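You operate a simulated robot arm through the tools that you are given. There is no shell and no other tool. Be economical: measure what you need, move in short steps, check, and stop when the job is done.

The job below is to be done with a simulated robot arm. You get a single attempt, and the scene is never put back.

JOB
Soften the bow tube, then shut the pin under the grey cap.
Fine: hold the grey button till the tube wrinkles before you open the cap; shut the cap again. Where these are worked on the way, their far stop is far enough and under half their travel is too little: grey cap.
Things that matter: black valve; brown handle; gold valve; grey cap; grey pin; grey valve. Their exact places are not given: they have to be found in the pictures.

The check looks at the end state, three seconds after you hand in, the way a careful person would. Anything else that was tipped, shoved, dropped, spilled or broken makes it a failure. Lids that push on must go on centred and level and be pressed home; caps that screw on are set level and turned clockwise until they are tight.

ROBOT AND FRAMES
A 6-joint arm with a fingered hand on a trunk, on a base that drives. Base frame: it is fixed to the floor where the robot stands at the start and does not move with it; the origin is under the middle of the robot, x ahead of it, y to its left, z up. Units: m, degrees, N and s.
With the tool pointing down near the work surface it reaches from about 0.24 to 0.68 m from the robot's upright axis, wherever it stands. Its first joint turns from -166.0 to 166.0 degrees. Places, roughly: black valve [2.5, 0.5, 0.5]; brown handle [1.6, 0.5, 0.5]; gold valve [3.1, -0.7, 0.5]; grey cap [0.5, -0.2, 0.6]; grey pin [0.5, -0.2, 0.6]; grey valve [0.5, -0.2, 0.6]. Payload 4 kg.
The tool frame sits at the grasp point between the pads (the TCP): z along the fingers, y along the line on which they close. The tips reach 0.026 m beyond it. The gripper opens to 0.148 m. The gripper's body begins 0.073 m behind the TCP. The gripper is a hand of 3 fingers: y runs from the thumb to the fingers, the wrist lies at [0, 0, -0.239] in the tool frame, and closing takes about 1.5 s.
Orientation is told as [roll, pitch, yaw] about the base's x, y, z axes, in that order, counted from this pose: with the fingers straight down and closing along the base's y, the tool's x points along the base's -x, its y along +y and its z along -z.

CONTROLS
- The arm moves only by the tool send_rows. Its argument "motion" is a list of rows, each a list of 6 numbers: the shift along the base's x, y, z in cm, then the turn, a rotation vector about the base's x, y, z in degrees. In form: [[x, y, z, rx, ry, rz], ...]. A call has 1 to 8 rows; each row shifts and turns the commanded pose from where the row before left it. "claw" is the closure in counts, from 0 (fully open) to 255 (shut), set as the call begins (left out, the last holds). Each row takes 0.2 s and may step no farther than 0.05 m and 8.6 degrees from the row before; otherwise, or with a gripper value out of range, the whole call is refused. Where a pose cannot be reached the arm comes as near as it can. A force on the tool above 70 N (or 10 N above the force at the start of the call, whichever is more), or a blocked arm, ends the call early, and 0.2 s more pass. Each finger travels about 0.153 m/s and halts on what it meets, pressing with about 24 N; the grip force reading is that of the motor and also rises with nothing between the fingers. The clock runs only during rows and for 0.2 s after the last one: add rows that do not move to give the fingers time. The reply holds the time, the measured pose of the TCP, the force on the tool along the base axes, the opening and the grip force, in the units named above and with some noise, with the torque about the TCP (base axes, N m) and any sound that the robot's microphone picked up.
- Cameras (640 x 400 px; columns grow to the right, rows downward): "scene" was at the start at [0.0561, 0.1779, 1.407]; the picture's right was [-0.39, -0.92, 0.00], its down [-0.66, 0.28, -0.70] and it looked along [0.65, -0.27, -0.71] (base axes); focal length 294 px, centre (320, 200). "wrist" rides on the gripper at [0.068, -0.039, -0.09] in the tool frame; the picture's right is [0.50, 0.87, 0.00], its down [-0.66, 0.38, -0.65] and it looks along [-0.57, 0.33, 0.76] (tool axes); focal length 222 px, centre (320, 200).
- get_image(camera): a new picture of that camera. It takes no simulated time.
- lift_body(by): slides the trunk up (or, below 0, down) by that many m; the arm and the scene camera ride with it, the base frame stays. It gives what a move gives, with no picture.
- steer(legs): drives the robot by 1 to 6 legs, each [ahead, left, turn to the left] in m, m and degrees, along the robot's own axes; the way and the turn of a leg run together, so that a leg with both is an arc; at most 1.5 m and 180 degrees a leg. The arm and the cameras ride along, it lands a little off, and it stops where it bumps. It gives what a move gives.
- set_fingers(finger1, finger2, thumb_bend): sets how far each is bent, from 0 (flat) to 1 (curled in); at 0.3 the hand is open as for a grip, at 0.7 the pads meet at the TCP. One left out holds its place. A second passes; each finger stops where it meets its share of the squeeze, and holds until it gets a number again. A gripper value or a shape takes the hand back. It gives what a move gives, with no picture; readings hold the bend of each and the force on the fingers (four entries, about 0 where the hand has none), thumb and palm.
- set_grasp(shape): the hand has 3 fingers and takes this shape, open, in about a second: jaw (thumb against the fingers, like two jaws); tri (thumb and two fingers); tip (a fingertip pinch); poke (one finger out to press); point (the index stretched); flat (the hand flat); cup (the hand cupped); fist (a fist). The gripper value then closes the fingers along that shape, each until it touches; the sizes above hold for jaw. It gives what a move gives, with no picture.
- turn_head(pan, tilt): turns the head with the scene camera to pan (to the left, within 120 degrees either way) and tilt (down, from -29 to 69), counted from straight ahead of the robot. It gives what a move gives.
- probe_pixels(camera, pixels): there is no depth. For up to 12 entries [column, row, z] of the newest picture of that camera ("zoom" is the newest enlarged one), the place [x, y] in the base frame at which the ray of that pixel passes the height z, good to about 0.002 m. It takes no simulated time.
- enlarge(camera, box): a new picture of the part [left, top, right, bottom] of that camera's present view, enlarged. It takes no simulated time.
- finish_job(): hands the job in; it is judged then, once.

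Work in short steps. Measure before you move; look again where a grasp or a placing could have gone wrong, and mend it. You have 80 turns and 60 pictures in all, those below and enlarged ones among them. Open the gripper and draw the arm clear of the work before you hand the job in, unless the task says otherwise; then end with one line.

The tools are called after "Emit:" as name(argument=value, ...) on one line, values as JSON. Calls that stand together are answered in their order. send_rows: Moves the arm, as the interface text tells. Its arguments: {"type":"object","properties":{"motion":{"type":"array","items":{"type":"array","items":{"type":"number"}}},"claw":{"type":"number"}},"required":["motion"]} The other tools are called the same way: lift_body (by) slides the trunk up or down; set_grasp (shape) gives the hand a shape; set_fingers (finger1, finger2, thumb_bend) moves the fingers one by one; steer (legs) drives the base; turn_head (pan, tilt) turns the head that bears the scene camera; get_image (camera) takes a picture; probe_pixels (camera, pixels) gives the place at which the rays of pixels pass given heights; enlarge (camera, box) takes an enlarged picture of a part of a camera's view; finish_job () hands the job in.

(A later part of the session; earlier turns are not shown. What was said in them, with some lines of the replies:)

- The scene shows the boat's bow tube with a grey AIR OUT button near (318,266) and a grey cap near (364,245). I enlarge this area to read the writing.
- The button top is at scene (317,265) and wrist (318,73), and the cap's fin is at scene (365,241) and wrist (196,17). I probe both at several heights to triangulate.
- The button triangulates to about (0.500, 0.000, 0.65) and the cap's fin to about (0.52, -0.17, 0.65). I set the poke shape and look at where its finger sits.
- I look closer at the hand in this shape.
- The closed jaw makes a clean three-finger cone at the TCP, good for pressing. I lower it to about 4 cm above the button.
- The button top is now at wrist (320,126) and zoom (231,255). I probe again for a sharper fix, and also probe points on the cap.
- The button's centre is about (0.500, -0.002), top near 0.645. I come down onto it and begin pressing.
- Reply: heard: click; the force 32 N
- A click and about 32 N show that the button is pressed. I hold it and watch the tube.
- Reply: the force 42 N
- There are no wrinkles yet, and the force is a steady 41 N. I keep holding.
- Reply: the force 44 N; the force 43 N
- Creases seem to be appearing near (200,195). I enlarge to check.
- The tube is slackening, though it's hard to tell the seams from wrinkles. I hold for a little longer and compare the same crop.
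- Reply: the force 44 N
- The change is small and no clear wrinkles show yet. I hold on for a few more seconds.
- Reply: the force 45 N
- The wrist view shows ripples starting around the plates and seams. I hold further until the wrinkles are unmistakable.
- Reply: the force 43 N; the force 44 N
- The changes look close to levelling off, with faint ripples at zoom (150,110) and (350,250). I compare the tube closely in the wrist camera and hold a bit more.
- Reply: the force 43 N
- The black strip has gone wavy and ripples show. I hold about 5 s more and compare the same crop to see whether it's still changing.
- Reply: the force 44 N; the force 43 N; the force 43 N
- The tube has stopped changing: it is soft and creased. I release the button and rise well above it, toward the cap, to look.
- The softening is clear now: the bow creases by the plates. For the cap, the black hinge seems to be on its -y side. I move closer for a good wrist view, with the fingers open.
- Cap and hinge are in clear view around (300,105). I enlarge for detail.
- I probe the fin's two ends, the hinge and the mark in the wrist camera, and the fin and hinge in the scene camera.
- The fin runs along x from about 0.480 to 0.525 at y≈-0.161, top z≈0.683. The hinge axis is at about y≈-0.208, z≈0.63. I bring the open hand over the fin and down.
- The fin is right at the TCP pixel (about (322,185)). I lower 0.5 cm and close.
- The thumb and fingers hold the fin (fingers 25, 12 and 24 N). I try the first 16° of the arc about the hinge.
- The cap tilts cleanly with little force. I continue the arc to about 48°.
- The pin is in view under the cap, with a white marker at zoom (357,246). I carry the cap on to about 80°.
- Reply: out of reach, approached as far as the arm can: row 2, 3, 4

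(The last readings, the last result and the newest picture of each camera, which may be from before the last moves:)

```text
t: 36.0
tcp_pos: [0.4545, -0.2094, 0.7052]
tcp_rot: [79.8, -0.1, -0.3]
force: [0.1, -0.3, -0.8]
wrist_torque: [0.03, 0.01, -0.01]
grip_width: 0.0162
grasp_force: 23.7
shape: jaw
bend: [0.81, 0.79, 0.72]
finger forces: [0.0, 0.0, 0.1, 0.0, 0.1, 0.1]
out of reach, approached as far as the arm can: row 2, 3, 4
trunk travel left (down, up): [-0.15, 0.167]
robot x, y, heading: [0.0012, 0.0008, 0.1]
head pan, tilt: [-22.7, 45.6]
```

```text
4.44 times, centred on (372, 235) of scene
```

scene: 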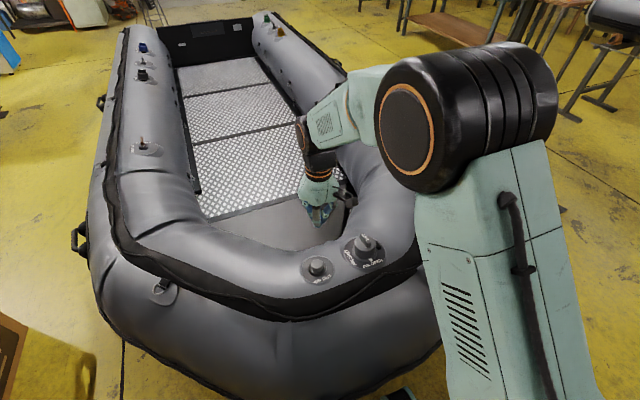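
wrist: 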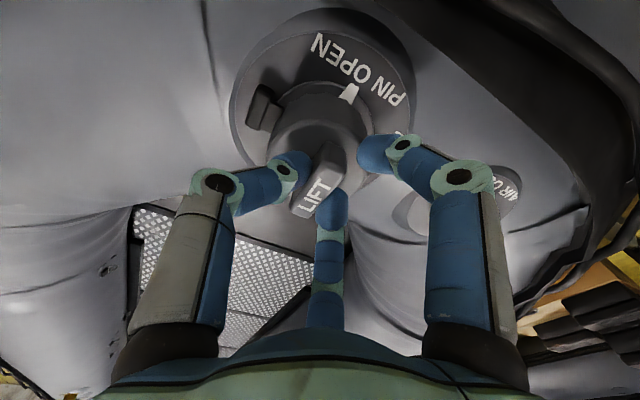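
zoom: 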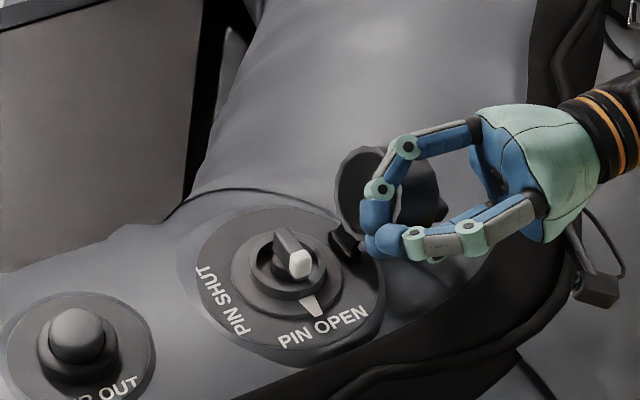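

The arm ran out of reach and slipped off the fin, but the cap stands open, past vertical, with no contact force. I back off toward -x and up, then straighten the hand.

Emit:
send_rows(motion=[[-3, 0, 0, 0, 0, 0], [-2, 0, 3, 0, 0, 0], [0, 0, 4.5, 0, 0, 0], [0, 0, 4.5, 0, 0, 0], [0, 0, 3, -8, 0, 0], [0, 0, 0, -8, 0, 0], [0, 0, 0, -8, 0, 0], [0, 0, 0, -8, 0, 0]])

Emit:
send_rows(motion=[[0, 0, 0, -8, 0, 0], [0, 0, 0, -8, 0, 0], [0, 0, 0, -8, 0, 0], [0, 0, 0, -8, 0, 0], [0, 0, 0, -8, 0, 0], [0, 0, 0, -8, 0, 0], [0, 0, 0, 0, 0, 0], [0, 0, 0, 0, 0, 0]], claw=0)

Emit:
enlarge(camera="scene", box=[300, 190, 444, 280])

```text
t: 37.8
tcp_pos: [0.4045, -0.2095, 0.8534]
tcp_rot: [47.8, 0.0, -0.1]
force: [0.5, -0.1, 0.7]
wrist_torque: [0.02, -0.01, -0.01]
grip_width: 0.0162
grasp_force: 24.5
shape: jaw
bend: [0.81, 0.79, 0.72]
finger forces: [0.1, 0.1, 0.0, 0.0, 0.0, 0.1]
trunk travel left (down, up): [-0.15, 0.167]
robot x, y, heading: [0.0001, 0.0011, 0.1]
head pan, tilt: [-22.7, 45.6]
```

```text
t: 39.6
tcp_pos: [0.4034, -0.2098, 0.8547]
tcp_rot: [0.0, 0.0, -0.1]
force: [0.4, -0.2, -0.1]
wrist_torque: [0.02, -0.01, -0.02]
grip_width: 0.1476
grasp_force: 0.1
shape: jaw
bend: [0.3, 0.3, 0.3]
finger forces: [0.1, 0.0, 0.1, 0.0, 0.0, 0.0]
trunk travel left (down, up): [-0.15, 0.167]
robot x, y, heading: [0.0009, -0.0017, -0.0]
head pan, tilt: [-22.7, 45.6]
```

```text
4.44 times, centred on (372, 235) of scene
```

zoom: 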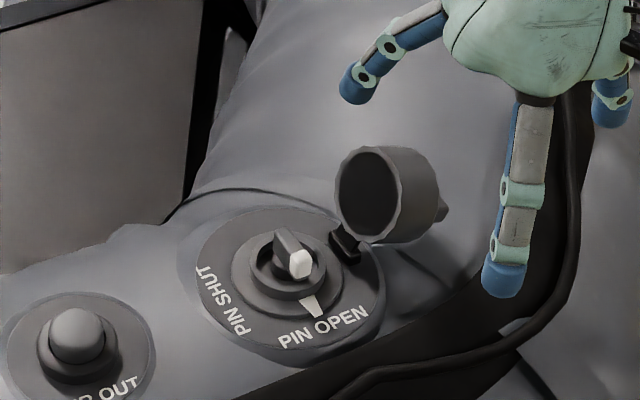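

The pin is a short bar whose white end at zoom (300,262) points to the fixed mark (312,307) at PIN OPEN. I probe the bar and the letterings to get angles.

Emit:
probe_pixels(camera="zoom", pixels=[[279, 234, 0.64], [300, 256, 0.64], [279, 234, 0.66], [300, 256, 0.66], [288, 280, 0.61], [312, 306, 0.61], [322, 327, 0.605], [222, 300, 0.605], [206, 270, 0.605], [243, 327, 0.605], [283, 340, 0.605], [365, 313, 0.605]])

Emit:
enlarge(camera="wrist", box=[160, 0, 400, 200])

```text
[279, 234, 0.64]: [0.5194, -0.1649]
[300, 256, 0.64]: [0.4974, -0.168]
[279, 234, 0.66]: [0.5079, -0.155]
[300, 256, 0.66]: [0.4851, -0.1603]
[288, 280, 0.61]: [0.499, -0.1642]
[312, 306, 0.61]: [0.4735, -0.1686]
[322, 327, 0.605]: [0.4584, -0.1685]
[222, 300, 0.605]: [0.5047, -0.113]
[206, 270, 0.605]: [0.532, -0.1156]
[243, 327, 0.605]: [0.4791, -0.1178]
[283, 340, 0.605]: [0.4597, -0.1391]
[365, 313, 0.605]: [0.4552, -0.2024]
```

```text
2.00 times, centred on (280, 100) of wrist
```

zoom: 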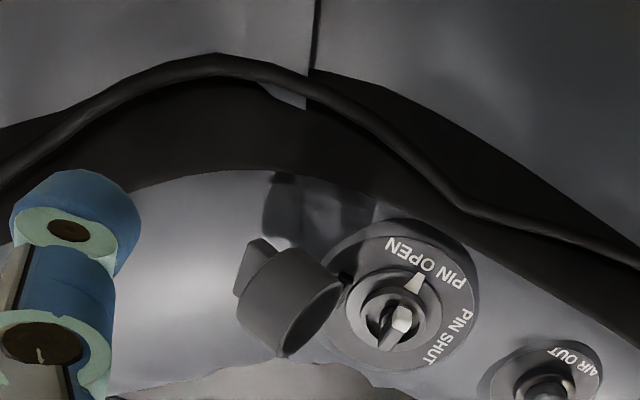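

The pin axis is at about (0.500,-0.164), PIN OPEN at ~185° and PIN SHUT at ~87°, so it's a clockwise quarter turn. I check how much room the open cap leaves, and get the pin in the wrist camera.

Emit:
probe_pixels(camera="scene", pixels=[[372.5, 235, 0.68], [372.5, 235, 0.66], [372.5, 223, 0.7], [372.5, 223, 0.71], [381, 244.5, 0.64], [398, 225, 0.7], [401.5, 237, 0.68]])

Emit:
probe_pixels(camera="zoom", pixels=[[403, 315, 0.64], [403, 315, 0.65], [403, 315, 0.66], [378, 332, 0.64], [378, 332, 0.65], [345, 285, 0.66], [345, 285, 0.68], [285, 352, 0.68], [285, 352, 0.7], [410, 285, 0.62]])

```text
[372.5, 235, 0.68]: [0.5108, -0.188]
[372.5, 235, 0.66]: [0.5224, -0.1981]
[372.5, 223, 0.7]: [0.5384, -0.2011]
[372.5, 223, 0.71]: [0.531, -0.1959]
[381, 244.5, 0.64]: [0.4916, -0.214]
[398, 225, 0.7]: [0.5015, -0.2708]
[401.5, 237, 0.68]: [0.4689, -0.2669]
```

```text
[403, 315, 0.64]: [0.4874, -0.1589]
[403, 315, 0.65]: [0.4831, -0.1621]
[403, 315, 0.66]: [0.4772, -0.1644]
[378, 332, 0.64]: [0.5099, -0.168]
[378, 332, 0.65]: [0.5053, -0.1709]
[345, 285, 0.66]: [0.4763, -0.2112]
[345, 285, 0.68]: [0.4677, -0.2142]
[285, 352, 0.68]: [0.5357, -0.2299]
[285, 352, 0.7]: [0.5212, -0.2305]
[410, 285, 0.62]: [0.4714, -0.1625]
```

The bar's white end is at (0.485,-0.161,0.655) with its centre near (0.497,-0.162); the cap mouth stands at y≈-0.197, leaving little room. I go over the pin with the hand half-closed, yawed -15° and leaning 15° toward +y, away from the cap.

Emit:
send_rows(motion=[[3, 1.6, 0, 0, 0, -7.5], [3, 1.6, 0, 0, 0, -7.5], [3.4, 1.6, 0, -7.5, 0, 0], [0, 0, -3, -7.5, 0, 0], [0, 0, -4, 0, 0, 0], [0, 0, -3.5, 0, 0, 0], [0, 0, 0, 0, 0, 0], [0, 0, 0, 0, 0, 0]], claw=165)

Emit:
get_image(camera="wrist")

Emit:
enlarge(camera="scene", box=[300, 190, 444, 280])

```text
t: 41.4
tcp_pos: [0.4977, -0.1616, 0.7475]
tcp_rot: [-14.4, -3.8, -14.5]
force: [0.1, 0.9, 0.0]
wrist_torque: [0.01, -0.01, 0.03]
grip_width: 0.0523
grasp_force: 0.1
shape: jaw
bend: [0.77, 0.77, 0.7]
finger forces: [0.0, 0.0, 0.0, 0.0, 0.0, 0.1]
trunk travel left (down, up): [-0.15, 0.167]
robot x, y, heading: [-0.0009, -0.0007, 0.2]
head pan, tilt: [-22.7, 45.6]
```

```text
22 pictures are left
```

wrist: 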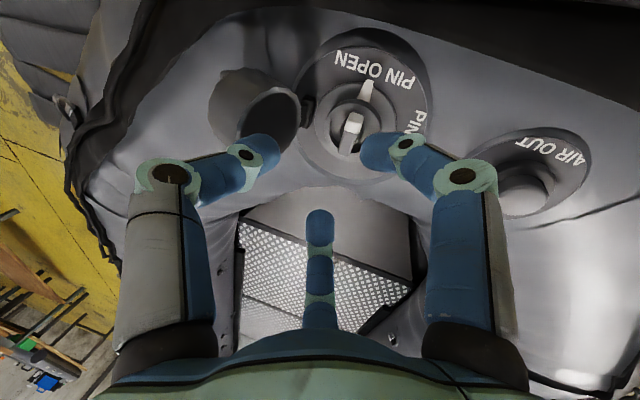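

```text
4.44 times, centred on (372, 235) of scene
```

zoom: 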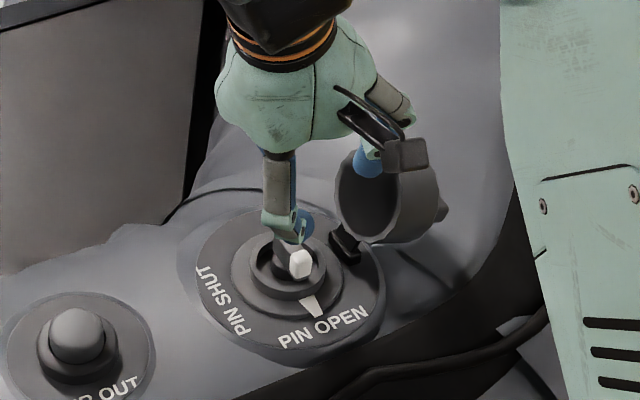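

The thumb tip would come down close to the cap mouth, so I narrow the opening to about 3.6 cm and descend part way, then look.

Emit:
send_rows(motion=[[0, 0, 0, 0, 0, 0], [0, 0, 0, 0, 0, 0], [0, 0.1, -2.5, 0, 0, 0], [0, 0, -2, 0, 0, 0], [0, 0, 0, 0, 0, 0]], claw=193)

Emit:
enlarge(camera="wrist", box=[180, 40, 460, 240])

Emit:
enlarge(camera="scene", box=[320, 200, 416, 260])

```text
t: 42.6
tcp_pos: [0.4965, -0.1612, 0.7038]
tcp_rot: [-14.4, -3.8, -14.5]
force: [0.1, -0.5, 0.2]
wrist_torque: [-0.01, 0.0, -0.02]
grip_width: 0.0364
grasp_force: 0.1
shape: jaw
bend: [0.76, 0.76, 0.7]
finger forces: [0.1, 0.0, 0.1, 0.0, 0.1, 0.0]
trunk travel left (down, up): [-0.15, 0.167]
robot x, y, heading: [-0.0003, -0.0008, 0.2]
head pan, tilt: [-22.7, 45.6]
```

```text
2.00 times, centred on (320, 140) of wrist
```

zoom: 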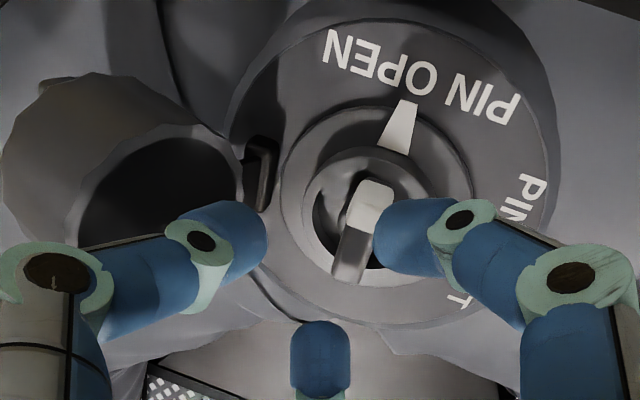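

```text
6.67 times, centred on (368, 230) of scene
```

zoom: 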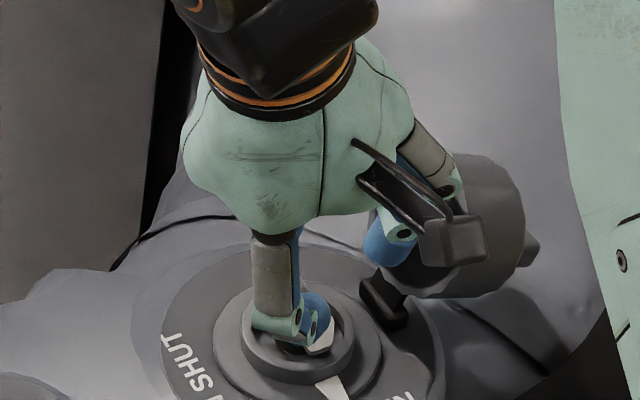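

The thumb would run into the cap rim on the way down. Yawing the hand a further -15° (thumb toward -x-y) gives room, so I'll turn the pin in two shorter strokes. I spin, then descend.

Emit:
send_rows(motion=[[0, 0, 0, 0, -1.94, -7.24], [0, 0, 0, 0, -1.94, -7.24], [0.1, 0.3, -1.5, 0, 0, 0], [0, 0, -1, 0, 0, 0], [0, 0, 0, 0, 0, 0]])

Emit:
enlarge(camera="wrist", box=[180, 40, 460, 240])

Emit:
enlarge(camera="scene", box=[320, 200, 416, 260])

```text
t: 43.8
tcp_pos: [0.499, -0.1583, 0.6797]
tcp_rot: [-13.2, -7.3, -29.2]
force: [0.2, 0.8, -0.8]
wrist_torque: [-0.01, 0.0, 0.02]
grip_width: 0.0361
grasp_force: 0.0
shape: jaw
bend: [0.76, 0.76, 0.7]
finger forces: [0.0, 0.0, 0.0, 0.0, 0.1, 0.1]
trunk travel left (down, up): [-0.15, 0.167]
robot x, y, heading: [-0.0022, 0.0, -0.1]
head pan, tilt: [-22.7, 45.6]
```

```text
2.00 times, centred on (320, 140) of wrist
```

zoom: 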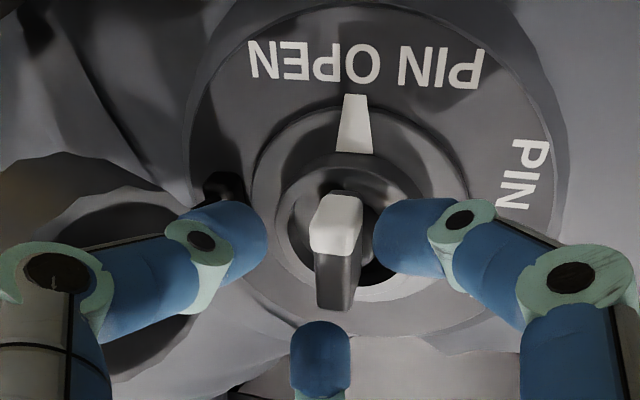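

```text
6.67 times, centred on (368, 230) of scene
```

zoom: 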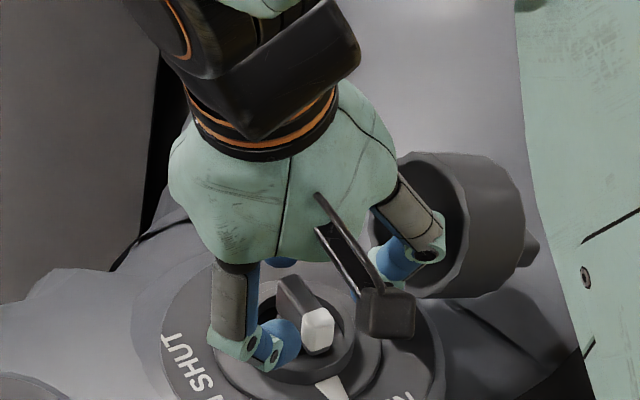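

No contact, and the white end sits centred between the thumb and the finger, with the third finger behind the tail. I lower 1.2 cm and close.

Emit:
send_rows(motion=[[0, 0, -0.6, 0, 0, 0], [0, 0, -0.5, 0, 0, 0], [0, 0, 0, 0, 0, 0]])

Emit:
send_rows(motion=[[0, 0, 0, 0, 0, 0], [0, 0, 0, 0, 0, 0], [0, 0, 0, 0, 0, 0], [0, 0, 0, 0, 0, 0], [0, 0, 0, 0, 0, 0]], claw=255)

Emit:
enlarge(camera="wrist", box=[180, 40, 460, 240])

```text
t: 44.6
tcp_pos: [0.4986, -0.1573, 0.6687]
tcp_rot: [-13.1, -7.4, -29.2]
force: [-0.3, 0.2, -0.7]
wrist_torque: [0.01, 0.03, 0.0]
grip_width: 0.0361
grasp_force: 0.0
shape: jaw
bend: [0.76, 0.76, 0.7]
finger forces: [0.0, 0.0, 0.0, 0.0, 0.1, 0.0]
trunk travel left (down, up): [-0.15, 0.167]
robot x, y, heading: [0.0013, -0.0019, 0.2]
head pan, tilt: [-22.7, 45.6]
```

```text
t: 45.8
tcp_pos: [0.4991, -0.1571, 0.6676]
tcp_rot: [-13.0, -7.5, -29.1]
force: [5.7, -1.9, -4.0]
wrist_torque: [0.21, 0.01, 0.02]
grip_width: 0.0134
grasp_force: 24.1
shape: jaw
bend: [0.73, 0.75, 0.7]
finger forces: [20.1, 21.6, 0.1, 0.0, 20.2, 0.0]
trunk travel left (down, up): [-0.15, 0.167]
robot x, y, heading: [0.0016, -0.0006, -0.3]
head pan, tilt: [-22.7, 45.6]
```

```text
2.00 times, centred on (320, 140) of wrist
```

zoom: 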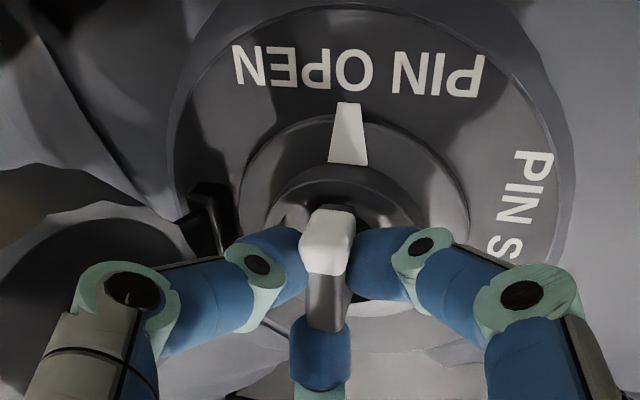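

All three fingers grip the bar evenly (~20 N each). I turn clockwise about the pin's upright axis, the first 30°.

Emit:
send_rows(motion=[[0.08, -0.01, 0, 0, 0, -7.5], [0.08, -0.02, 0, 0, 0, -7.5], [0.07, -0.02, 0, 0, 0, -7.5], [0.07, -0.03, 0, 0, 0, -7.5], [0, 0, 0, 0, 0, 0]])

Emit:
enlarge(camera="scene", box=[320, 200, 416, 260])

```text
t: 47.0
tcp_pos: [0.5008, -0.158, 0.668]
tcp_rot: [-13.1, -7.4, -59.1]
force: [0.5, 3.1, -8.6]
wrist_torque: [0.21, -0.05, 0.0]
grip_width: 0.0126
grasp_force: 23.9
shape: jaw
bend: [0.73, 0.75, 0.7]
finger forces: [20.4, 19.9, 0.0, 0.1, 16.7, 0.0]
trunk travel left (down, up): [-0.15, 0.167]
robot x, y, heading: [-0.0004, 0.0023, 0.1]
head pan, tilt: [-22.7, 45.6]
```

```text
6.67 times, centred on (368, 230) of scene
```

zoom: 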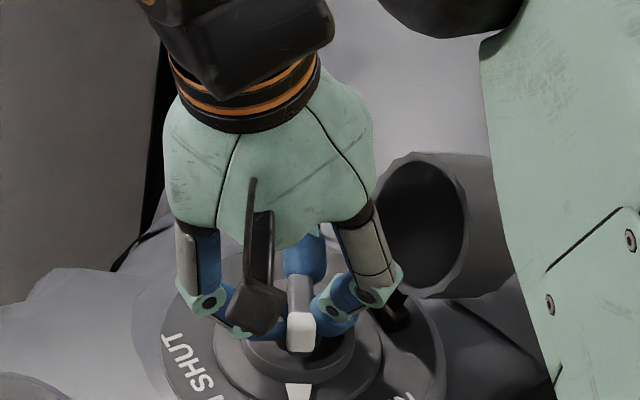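

The bar turned about 30° with no strain, and the white pointer goes with it. Next 30°.

Emit:
send_rows(motion=[[0.06, -0.04, 0, 0, 0, -7.5], [0.06, -0.05, 0, 0, 0, -7.5], [0.05, -0.06, 0, 0, 0, -7.5], [0.04, -0.06, 0, 0, 0, -7.5], [0, 0, 0, 0, 0, 0]])

Emit:
enlarge(camera="scene", box=[320, 200, 416, 260])

```text
t: 48.2
tcp_pos: [0.5061, -0.159, 0.6682]
tcp_rot: [-13.0, -7.3, -89.1]
force: [-0.7, 5.4, -8.4]
wrist_torque: [0.12, -0.04, -0.03]
grip_width: 0.0123
grasp_force: 24.4
shape: jaw
bend: [0.73, 0.76, 0.7]
finger forces: [21.5, 18.1, 0.0, 0.0, 17.8, 0.0]
trunk travel left (down, up): [-0.15, 0.167]
robot x, y, heading: [0.0027, -0.0012, 0.1]
head pan, tilt: [-22.7, 45.6]
```

```text
6.67 times, centred on (368, 230) of scene
```

zoom: 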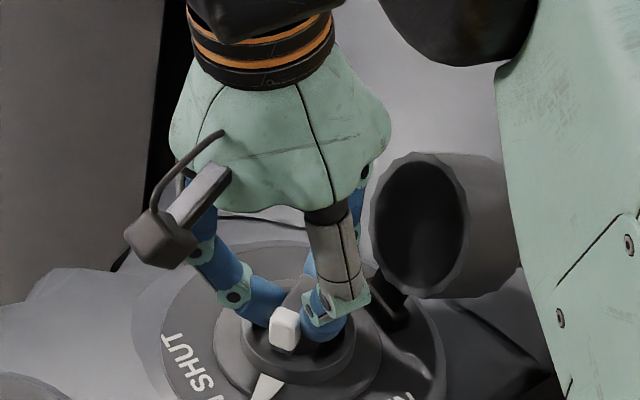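

60° done, forces low and the fingers still clear of the cap mouth. I try another 15°.

Emit:
send_rows(motion=[[0.03, -0.07, 0, 0, 0, -7.5], [0.02, -0.07, 0, 0, 0, -7.5], [0, 0, 0, 0, 0, 0]])

Emit:
enlarge(camera="scene", box=[320, 200, 416, 260])

```text
t: 49.0
tcp_pos: [0.5041, -0.1617, 0.6685]
tcp_rot: [-13.1, -7.5, -104.1]
force: [0.9, 6.6, -5.0]
wrist_torque: [0.1, -0.1, -0.02]
grip_width: 0.0124
grasp_force: 23.7
shape: jaw
bend: [0.73, 0.76, 0.7]
finger forces: [22.8, 17.9, 0.0, 0.0, 18.2, 0.0]
trunk travel left (down, up): [-0.15, 0.167]
robot x, y, heading: [0.0009, 0.0005, 0.2]
head pan, tilt: [-22.7, 45.6]
```

```text
6.67 times, centred on (368, 230) of scene
```

zoom: 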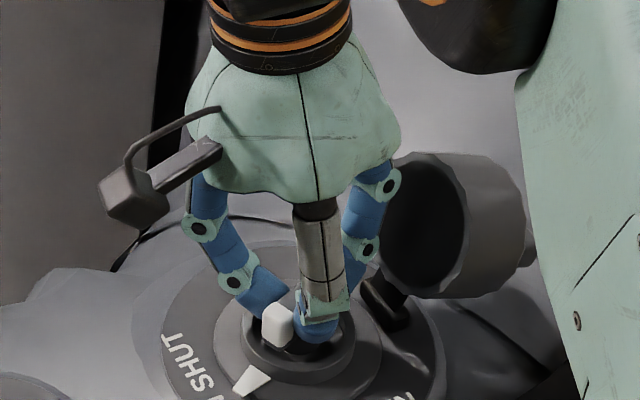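

It's turned 75°, and the pointer nears PIN SHUT. I go on in small steps to feel for the stop.

Emit:
send_rows(motion=[[0.01, -0.05, 0, 0, 0, -5], [0, -0.05, 0, 0, 0, -5], [0, -0.05, 0, 0, 0, -5], [0, 0, 0, 0, 0, 0]])

Emit:
enlarge(camera="scene", box=[320, 200, 416, 260])

```text
t: 50.0
tcp_pos: [0.504, -0.1632, 0.6672]
tcp_rot: [-13.1, -7.5, -119.2]
force: [-2.7, 8.2, -9.6]
wrist_torque: [0.08, 0.03, -0.02]
grip_width: 0.0119
grasp_force: 23.7
shape: jaw
bend: [0.73, 0.76, 0.7]
finger forces: [19.8, 16.5, 0.0, 0.0, 19.5, 0.1]
trunk travel left (down, up): [-0.15, 0.167]
robot x, y, heading: [0.0023, -0.0003, -0.2]
head pan, tilt: [-22.7, 45.6]
```

```text
6.67 times, centred on (368, 230) of scene
```

zoom: 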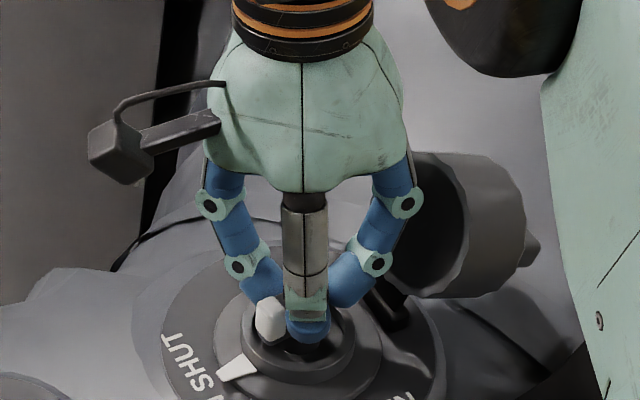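

Turned 90°, the pointer at zoom (237,368) now points at the PIN SHUT lettering. I probe its angle against the lettering.

Emit:
probe_pixels(camera="zoom", pixels=[[220, 374, 0.605], [237, 368, 0.61], [255, 362, 0.615], [200, 383, 0.605], [172, 340, 0.605], [188, 355, 0.605], [204, 383, 0.605]])

```text
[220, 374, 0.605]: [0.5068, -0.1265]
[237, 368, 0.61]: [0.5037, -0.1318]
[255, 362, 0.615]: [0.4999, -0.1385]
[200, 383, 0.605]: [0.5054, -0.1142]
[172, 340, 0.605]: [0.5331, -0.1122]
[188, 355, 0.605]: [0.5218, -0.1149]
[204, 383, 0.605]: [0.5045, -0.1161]
```

The pointer is at ~87°, lined up with PIN SHUT (~85°). I give 5° more to feel for the end stop.

Emit:
send_rows(motion=[[0, -0.02, 0, 0, 0, -3], [0, -0.02, 0, 0, 0, -3], [0, 0, 0, 0, 0, 0]])

Emit:
enlarge(camera="scene", box=[320, 200, 416, 260])

```text
t: 50.8
tcp_pos: [0.5045, -0.1618, 0.668]
tcp_rot: [-13.2, -7.6, -125.3]
force: [-5.4, 6.3, -7.6]
wrist_torque: [0.09, 0.06, 0.01]
grip_width: 0.0115
grasp_force: 24.4
shape: jaw
bend: [0.73, 0.76, 0.7]
finger forces: [18.2, 16.5, 0.0, 0.1, 20.9, 0.0]
trunk travel left (down, up): [-0.15, 0.167]
robot x, y, heading: [-0.0042, -0.0019, -0.0]
head pan, tilt: [-22.7, 45.6]
```

```text
6.67 times, centred on (368, 230) of scene
```

zoom: 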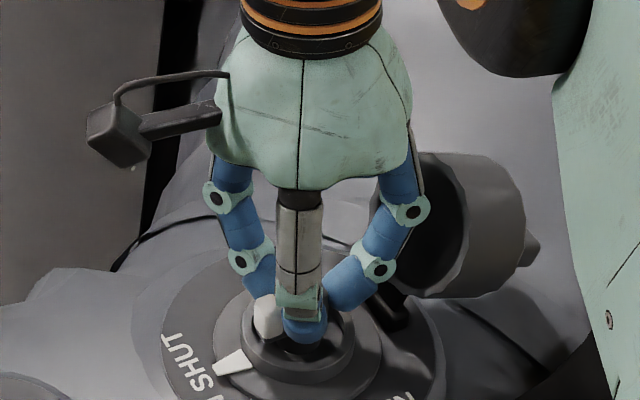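

It still moved freely a few degrees. The lettering centres are ~99° apart, so I go a little further to reach the stop.

Emit:
send_rows(motion=[[0, -0.02, 0, 0, 0, -3], [0, -0.02, 0, 0, 0, -3], [0, 0, 0, 0, 0, 0]])

Emit:
enlarge(camera="scene", box=[320, 200, 416, 260])

```text
t: 51.6
tcp_pos: [0.5051, -0.1633, 0.6688]
tcp_rot: [-13.1, -7.5, -131.1]
force: [-6.8, 4.4, -10.4]
wrist_torque: [0.05, 0.1, 0.12]
grip_width: 0.0114
grasp_force: 24.1
shape: jaw
bend: [0.73, 0.76, 0.7]
finger forces: [18.1, 16.3, 0.0, 0.0, 22.9, 0.0]
trunk travel left (down, up): [-0.15, 0.167]
robot x, y, heading: [0.0017, 0.0006, 0.0]
head pan, tilt: [-22.7, 45.6]
```

```text
6.67 times, centred on (368, 230) of scene
```

zoom: 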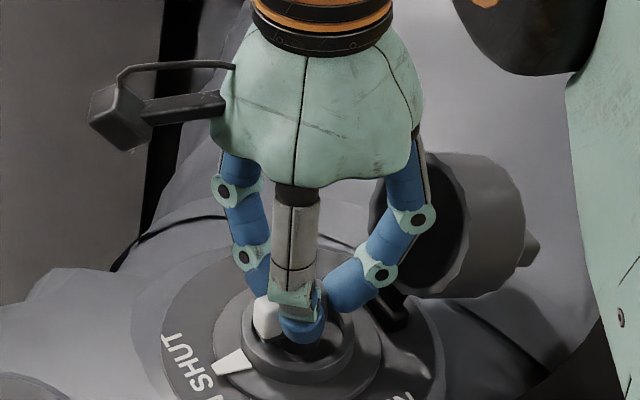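

The torque rose to 0.12 N m and the pointer stopped, so the pin is at its shut stop. I open the fingers slightly and lift straight out.

Emit:
send_rows(motion=[[0, 0.2, 0, 0, 0, 0], [0, 0, 0, 0, 0, 0], [0, 0, 0, 0, 0, 0], [0, 0.2, 1.5, 0, 0, 0], [0, 0.3, 2.5, 0, 0, 0], [0, 0, 4, 0, 0, 0], [0, 0, 4, 0, 0, 0], [0, 0, 0, 0, 0, 0]], claw=195)

Emit:
enlarge(camera="scene", box=[300, 190, 444, 280])

```text
t: 53.4
tcp_pos: [0.505, -0.1577, 0.7894]
tcp_rot: [-13.1, -7.4, -131.1]
force: [-0.3, 0.4, 0.4]
wrist_torque: [-0.02, 0.0, -0.01]
grip_width: 0.0346
grasp_force: 0.0
shape: jaw
bend: [0.76, 0.76, 0.7]
finger forces: [0.0, 0.0, 0.0, 0.0, 0.1, 0.0]
trunk travel left (down, up): [-0.15, 0.167]
robot x, y, heading: [0.001, 0.002, 0.1]
head pan, tilt: [-22.7, 45.6]
```

```text
4.44 times, centred on (372, 235) of scene
```

zoom: 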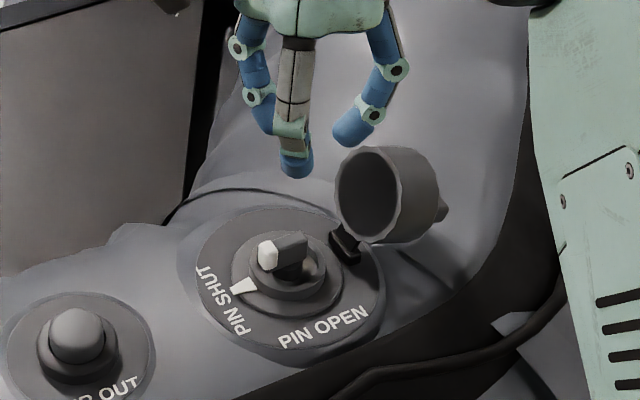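

The pin's pointer is on PIN SHUT. To close the cap I'll use closed fingertips from behind it and swing it over about the hinge. First I straighten the hand and go high to the -y side.

Emit:
send_rows(motion=[[0, 0, 4, -1.55, -7.35, 0], [0, 0, 1, -1.55, -7.35, 0], [0, -4.3, 0, 0, 0, 0], [0, -4.3, 0, 0, 0, 0], [-0.5, -4.3, 0, 0, 0, 0], [0, 0, -4, 0, 0, 0], [0, 0, -4, 0, 0, 0], [0, 0, 0, 0, 0, 0]], claw=255)

Emit:
enlarge(camera="scene", box=[300, 190, 444, 280])

Emit:
get_image(camera="wrist")

```text
t: 55.2
tcp_pos: [0.5002, -0.2858, 0.7575]
tcp_rot: [-0.1, 0.1, -132.0]
force: [-0.4, -0.3, -1.0]
wrist_torque: [0.0, -0.01, -0.04]
grip_width: 0.0001
grasp_force: 24.3
shape: jaw
bend: [0.7, 0.7, 0.7]
finger forces: [0.1, 0.0, 0.0, 0.0, 0.0, 0.0]
trunk travel left (down, up): [-0.15, 0.167]
robot x, y, heading: [0.0032, 0.0039, -0.0]
head pan, tilt: [-22.7, 45.6]
```

```text
4.44 times, centred on (372, 235) of scene
```

zoom: 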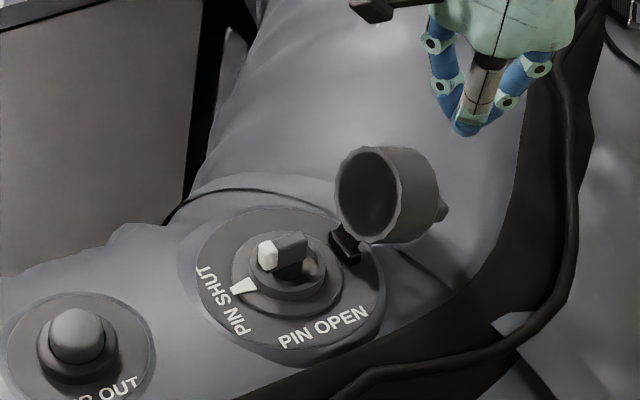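

```text
7 pictures are left
```

wrist: 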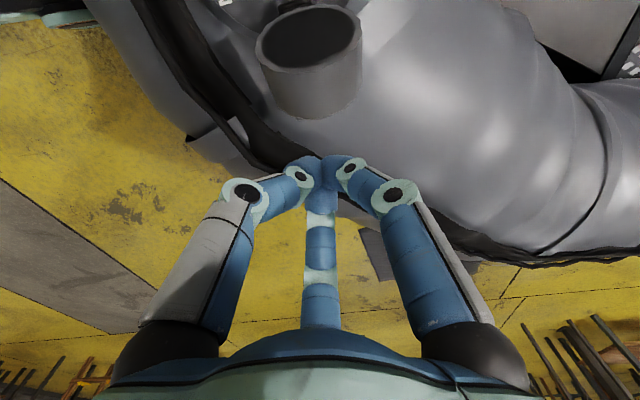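

I have 7 pictures left. The fingertip is behind the cap; I lower to z≈0.713 and push +y along the arc as far as about 60°.

Emit:
send_rows(motion=[[0, 0, -4.4, 0, 0, 0], [0, 1.7, 0, 0, 0, 0], [0, 1.8, 0.1, 0, 0, 0], [0, 1.25, 0.65, 0, 0, 0], [0, 1.35, 0.4, 0, 0, 0], [0, 1.4, 0.2, 0, 0, 0], [0, 0, 0, 0, 0, 0]])

Emit:
enlarge(camera="scene", box=[300, 190, 444, 280])

```text
t: 56.8
tcp_pos: [0.5008, -0.2101, 0.7347]
tcp_rot: [0.7, 0.2, -131.9]
force: [8.1, -6.3, 62.5]
wrist_torque: [-0.42, -0.36, 0.12]
grip_width: 0.0
grasp_force: 23.8
shape: jaw
bend: [0.7, 0.7, 0.7]
finger forces: [60.3, 51.2, 0.0, 0.0, 0.0, 0.1]
trunk travel left (down, up): [-0.15, 0.167]
robot x, y, heading: [0.004, 0.0007, -0.1]
head pan, tilt: [-22.7, 45.6]
```

```text
4.44 times, centred on (372, 235) of scene
```

zoom: 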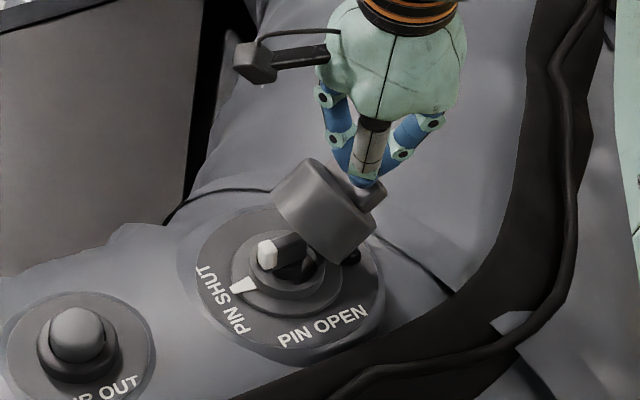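

The cap is at about 45°, but I'm pressing down over the hinge line (62 N). I rise a little, push on toward +y, then come down past it.

Emit:
send_rows(motion=[[0, 0.3, 1, 0, 0, 0], [0, 1.2, 0.4, 0, 0, 0], [0, 1.4, -0.2, 0, 0, 0], [0, 1.3, -0.9, 0, 0, 0], [0, 1.2, -1, 0, 0, 0], [0, 0, 0, 0, 0, 0]])

Emit:
enlarge(camera="scene", box=[300, 190, 444, 280])

```text
t: 58.2
tcp_pos: [0.5009, -0.1575, 0.7215]
tcp_rot: [0.0, -0.1, -132.0]
force: [-0.7, 0.1, -0.1]
wrist_torque: [-0.03, 0.0, 0.0]
grip_width: 0.0001
grasp_force: 24.1
shape: jaw
bend: [0.7, 0.7, 0.7]
finger forces: [0.1, 0.0, 0.1, 0.1, 0.0, 0.1]
trunk travel left (down, up): [-0.15, 0.167]
robot x, y, heading: [0.0023, -0.0016, -0.1]
head pan, tilt: [-22.7, 45.6]
```

```text
4.44 times, centred on (372, 235) of scene
```

zoom: 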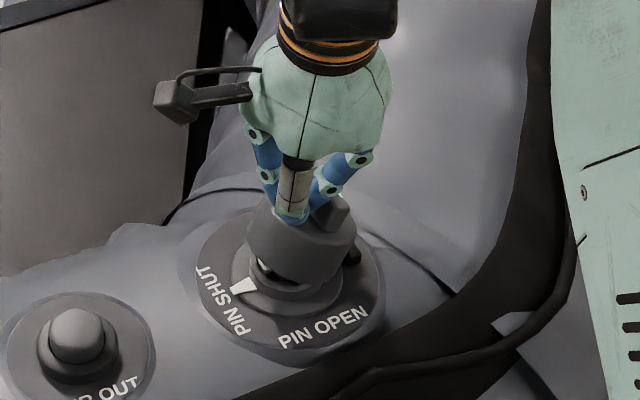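

The cap is nearly shut (about 15–20°), with the tip on the +y side of the fin. I move on +y and press down.

Emit:
send_rows(motion=[[0, 0.8, -0.8, 0, 0, 0], [0, 0.7, -1, 0, 0, 0], [0, 0.3, -0.8, 0, 0, 0], [0, 0, -0.5, 0, 0, 0], [0, 0, -0.4, 0, 0, 0], [0, 0, 0, 0, 0, 0]])

Emit:
enlarge(camera="scene", box=[300, 190, 444, 280])

```text
t: 59.6
tcp_pos: [0.5006, -0.1382, 0.6868]
tcp_rot: [0.1, 0.0, -132.0]
force: [-1.4, 4.1, 8.6]
wrist_torque: [-0.03, -0.05, 0.04]
grip_width: 0.0003
grasp_force: 24.1
shape: jaw
bend: [0.7, 0.7, 0.74]
finger forces: [0.0, 7.2, 0.0, 0.0, 0.1, 0.1]
trunk travel left (down, up): [-0.15, 0.167]
robot x, y, heading: [-0.0, 0.0016, 0.1]
head pan, tilt: [-22.7, 45.6]
```

```text
4.44 times, centred on (372, 235) of scene
```

zoom: 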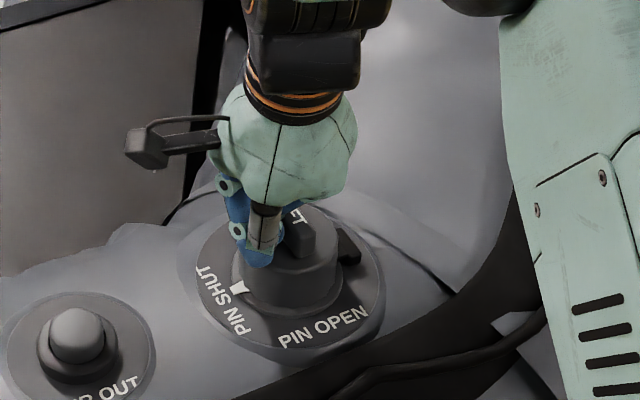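

The cap looks seated, with the tip near its edge. I shift slightly inward and press down firmly.

Emit:
send_rows(motion=[[0, 0, 0.8, 0, 0, 0], [0, -0.4, 0, 0, 0, 0], [0, 0, -0.6, 0, 0, 0], [0, 0, -0.4, 0, 0, 0], [0, 0, -0.3, 0, 0, 0], [0, 0, -0.3, 0, 0, 0], [0, 0, 0, 0, 0, 0]])

```text
t: 61.2
tcp_pos: [0.5021, -0.1408, 0.6811]
tcp_rot: [0.4, 0.2, -131.8]
force: [9.0, 29.1, 49.0]
wrist_torque: [0.08, 0.09, 0.25]
grip_width: 0.0001
grasp_force: 24.1
shape: jaw
bend: [0.71, 0.7, 0.74]
finger forces: [49.5, 18.8, 0.1, 0.1, 33.6, 0.0]
trunk travel left (down, up): [-0.15, 0.167]
robot x, y, heading: [0.0011, 0.0001, 0.2]
head pan, tilt: [-22.7, 45.6]
```

49 N pressed and it's solid, so the cap is home. I lift clear, open the hand and draw back, then check.

Emit:
send_rows(motion=[[0, 0.2, 1.5, 0, 0, 0], [0, 0, 4, 0, 0, 0], [0, 0, 4.5, 0, 0, 0], [0, 0, 4.5, 0, 0, 0], [-2, 3, 3, 0, 0, 0], [-2, 4, 0, 0, 0, 0], [0, 0, 0, 0, 0, 0]])

Emit:
send_rows(motion=[[0, 0, 0, 0, 0, 0], [0, 0, 0, 0, 0, 0], [0, 0, 0, 0, 0, 0], [0, 0, 0, 0, 0, 0], [0, 0, 0, 0, 0, 0], [0, 0, 0, 0, 0, 0]], claw=0)

Emit:
enlarge(camera="scene", box=[280, 215, 420, 302])

Emit:
get_image(camera="scene")

```text
t: 62.8
tcp_pos: [0.4609, -0.0702, 0.8538]
tcp_rot: [0.1, 0.1, -132.0]
force: [-0.3, 0.1, -0.2]
wrist_torque: [0.0, -0.02, 0.03]
grip_width: 0.0
grasp_force: 23.9
shape: jaw
bend: [0.7, 0.7, 0.74]
finger forces: [0.1, 0.1, 0.0, 0.0, 0.0, 0.0]
trunk travel left (down, up): [-0.15, 0.167]
robot x, y, heading: [-0.0003, 0.0016, 0.1]
head pan, tilt: [-22.7, 45.6]
```

```text
t: 64.2
tcp_pos: [0.4603, -0.0708, 0.8533]
tcp_rot: [0.1, 0.0, -132.1]
force: [0.0, -0.4, -0.5]
wrist_torque: [-0.02, 0.02, -0.01]
grip_width: 0.148
grasp_force: 0.0
shape: jaw
bend: [0.3, 0.3, 0.3]
finger forces: [0.1, 0.0, 0.0, 0.1, 0.0, 0.0]
trunk travel left (down, up): [-0.15, 0.167]
robot x, y, heading: [0.0025, 0.0023, 0.4]
head pan, tilt: [-22.7, 45.6]
```

```text
4.57 times, centred on (350, 258) of scene
```

zoom: 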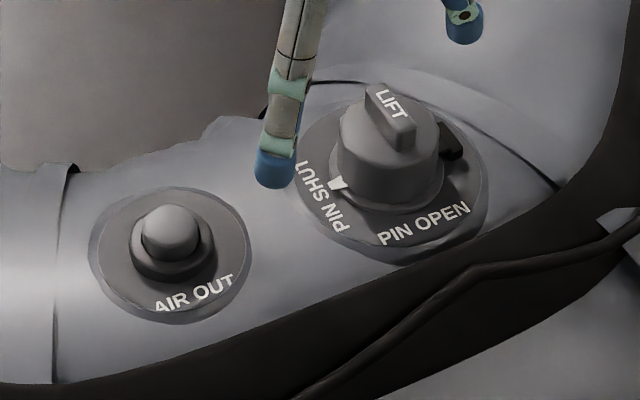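

```text
2 pictures are left
```

scene: 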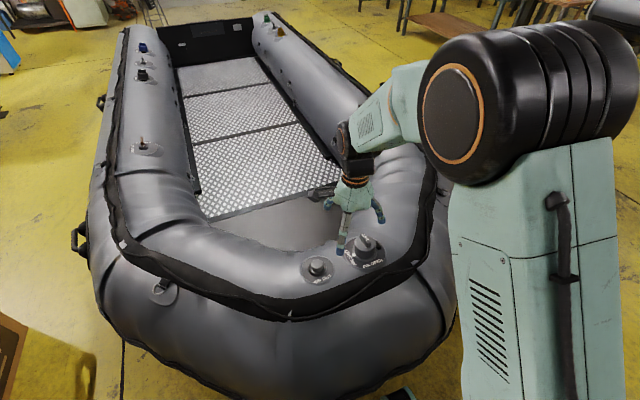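

The cap sits exactly as at the start, the pointer is on PIN SHUT, the tube is wrinkled, and the arm is clear with the hand open. I hand it in.

Emit:
finish_job()

```text
The job is handed in.
```

The job is handed in: I held the grey button until the bow tube wrinkled, turned the pin under the grey cap to PIN SHUT, and pressed the cap shut again.
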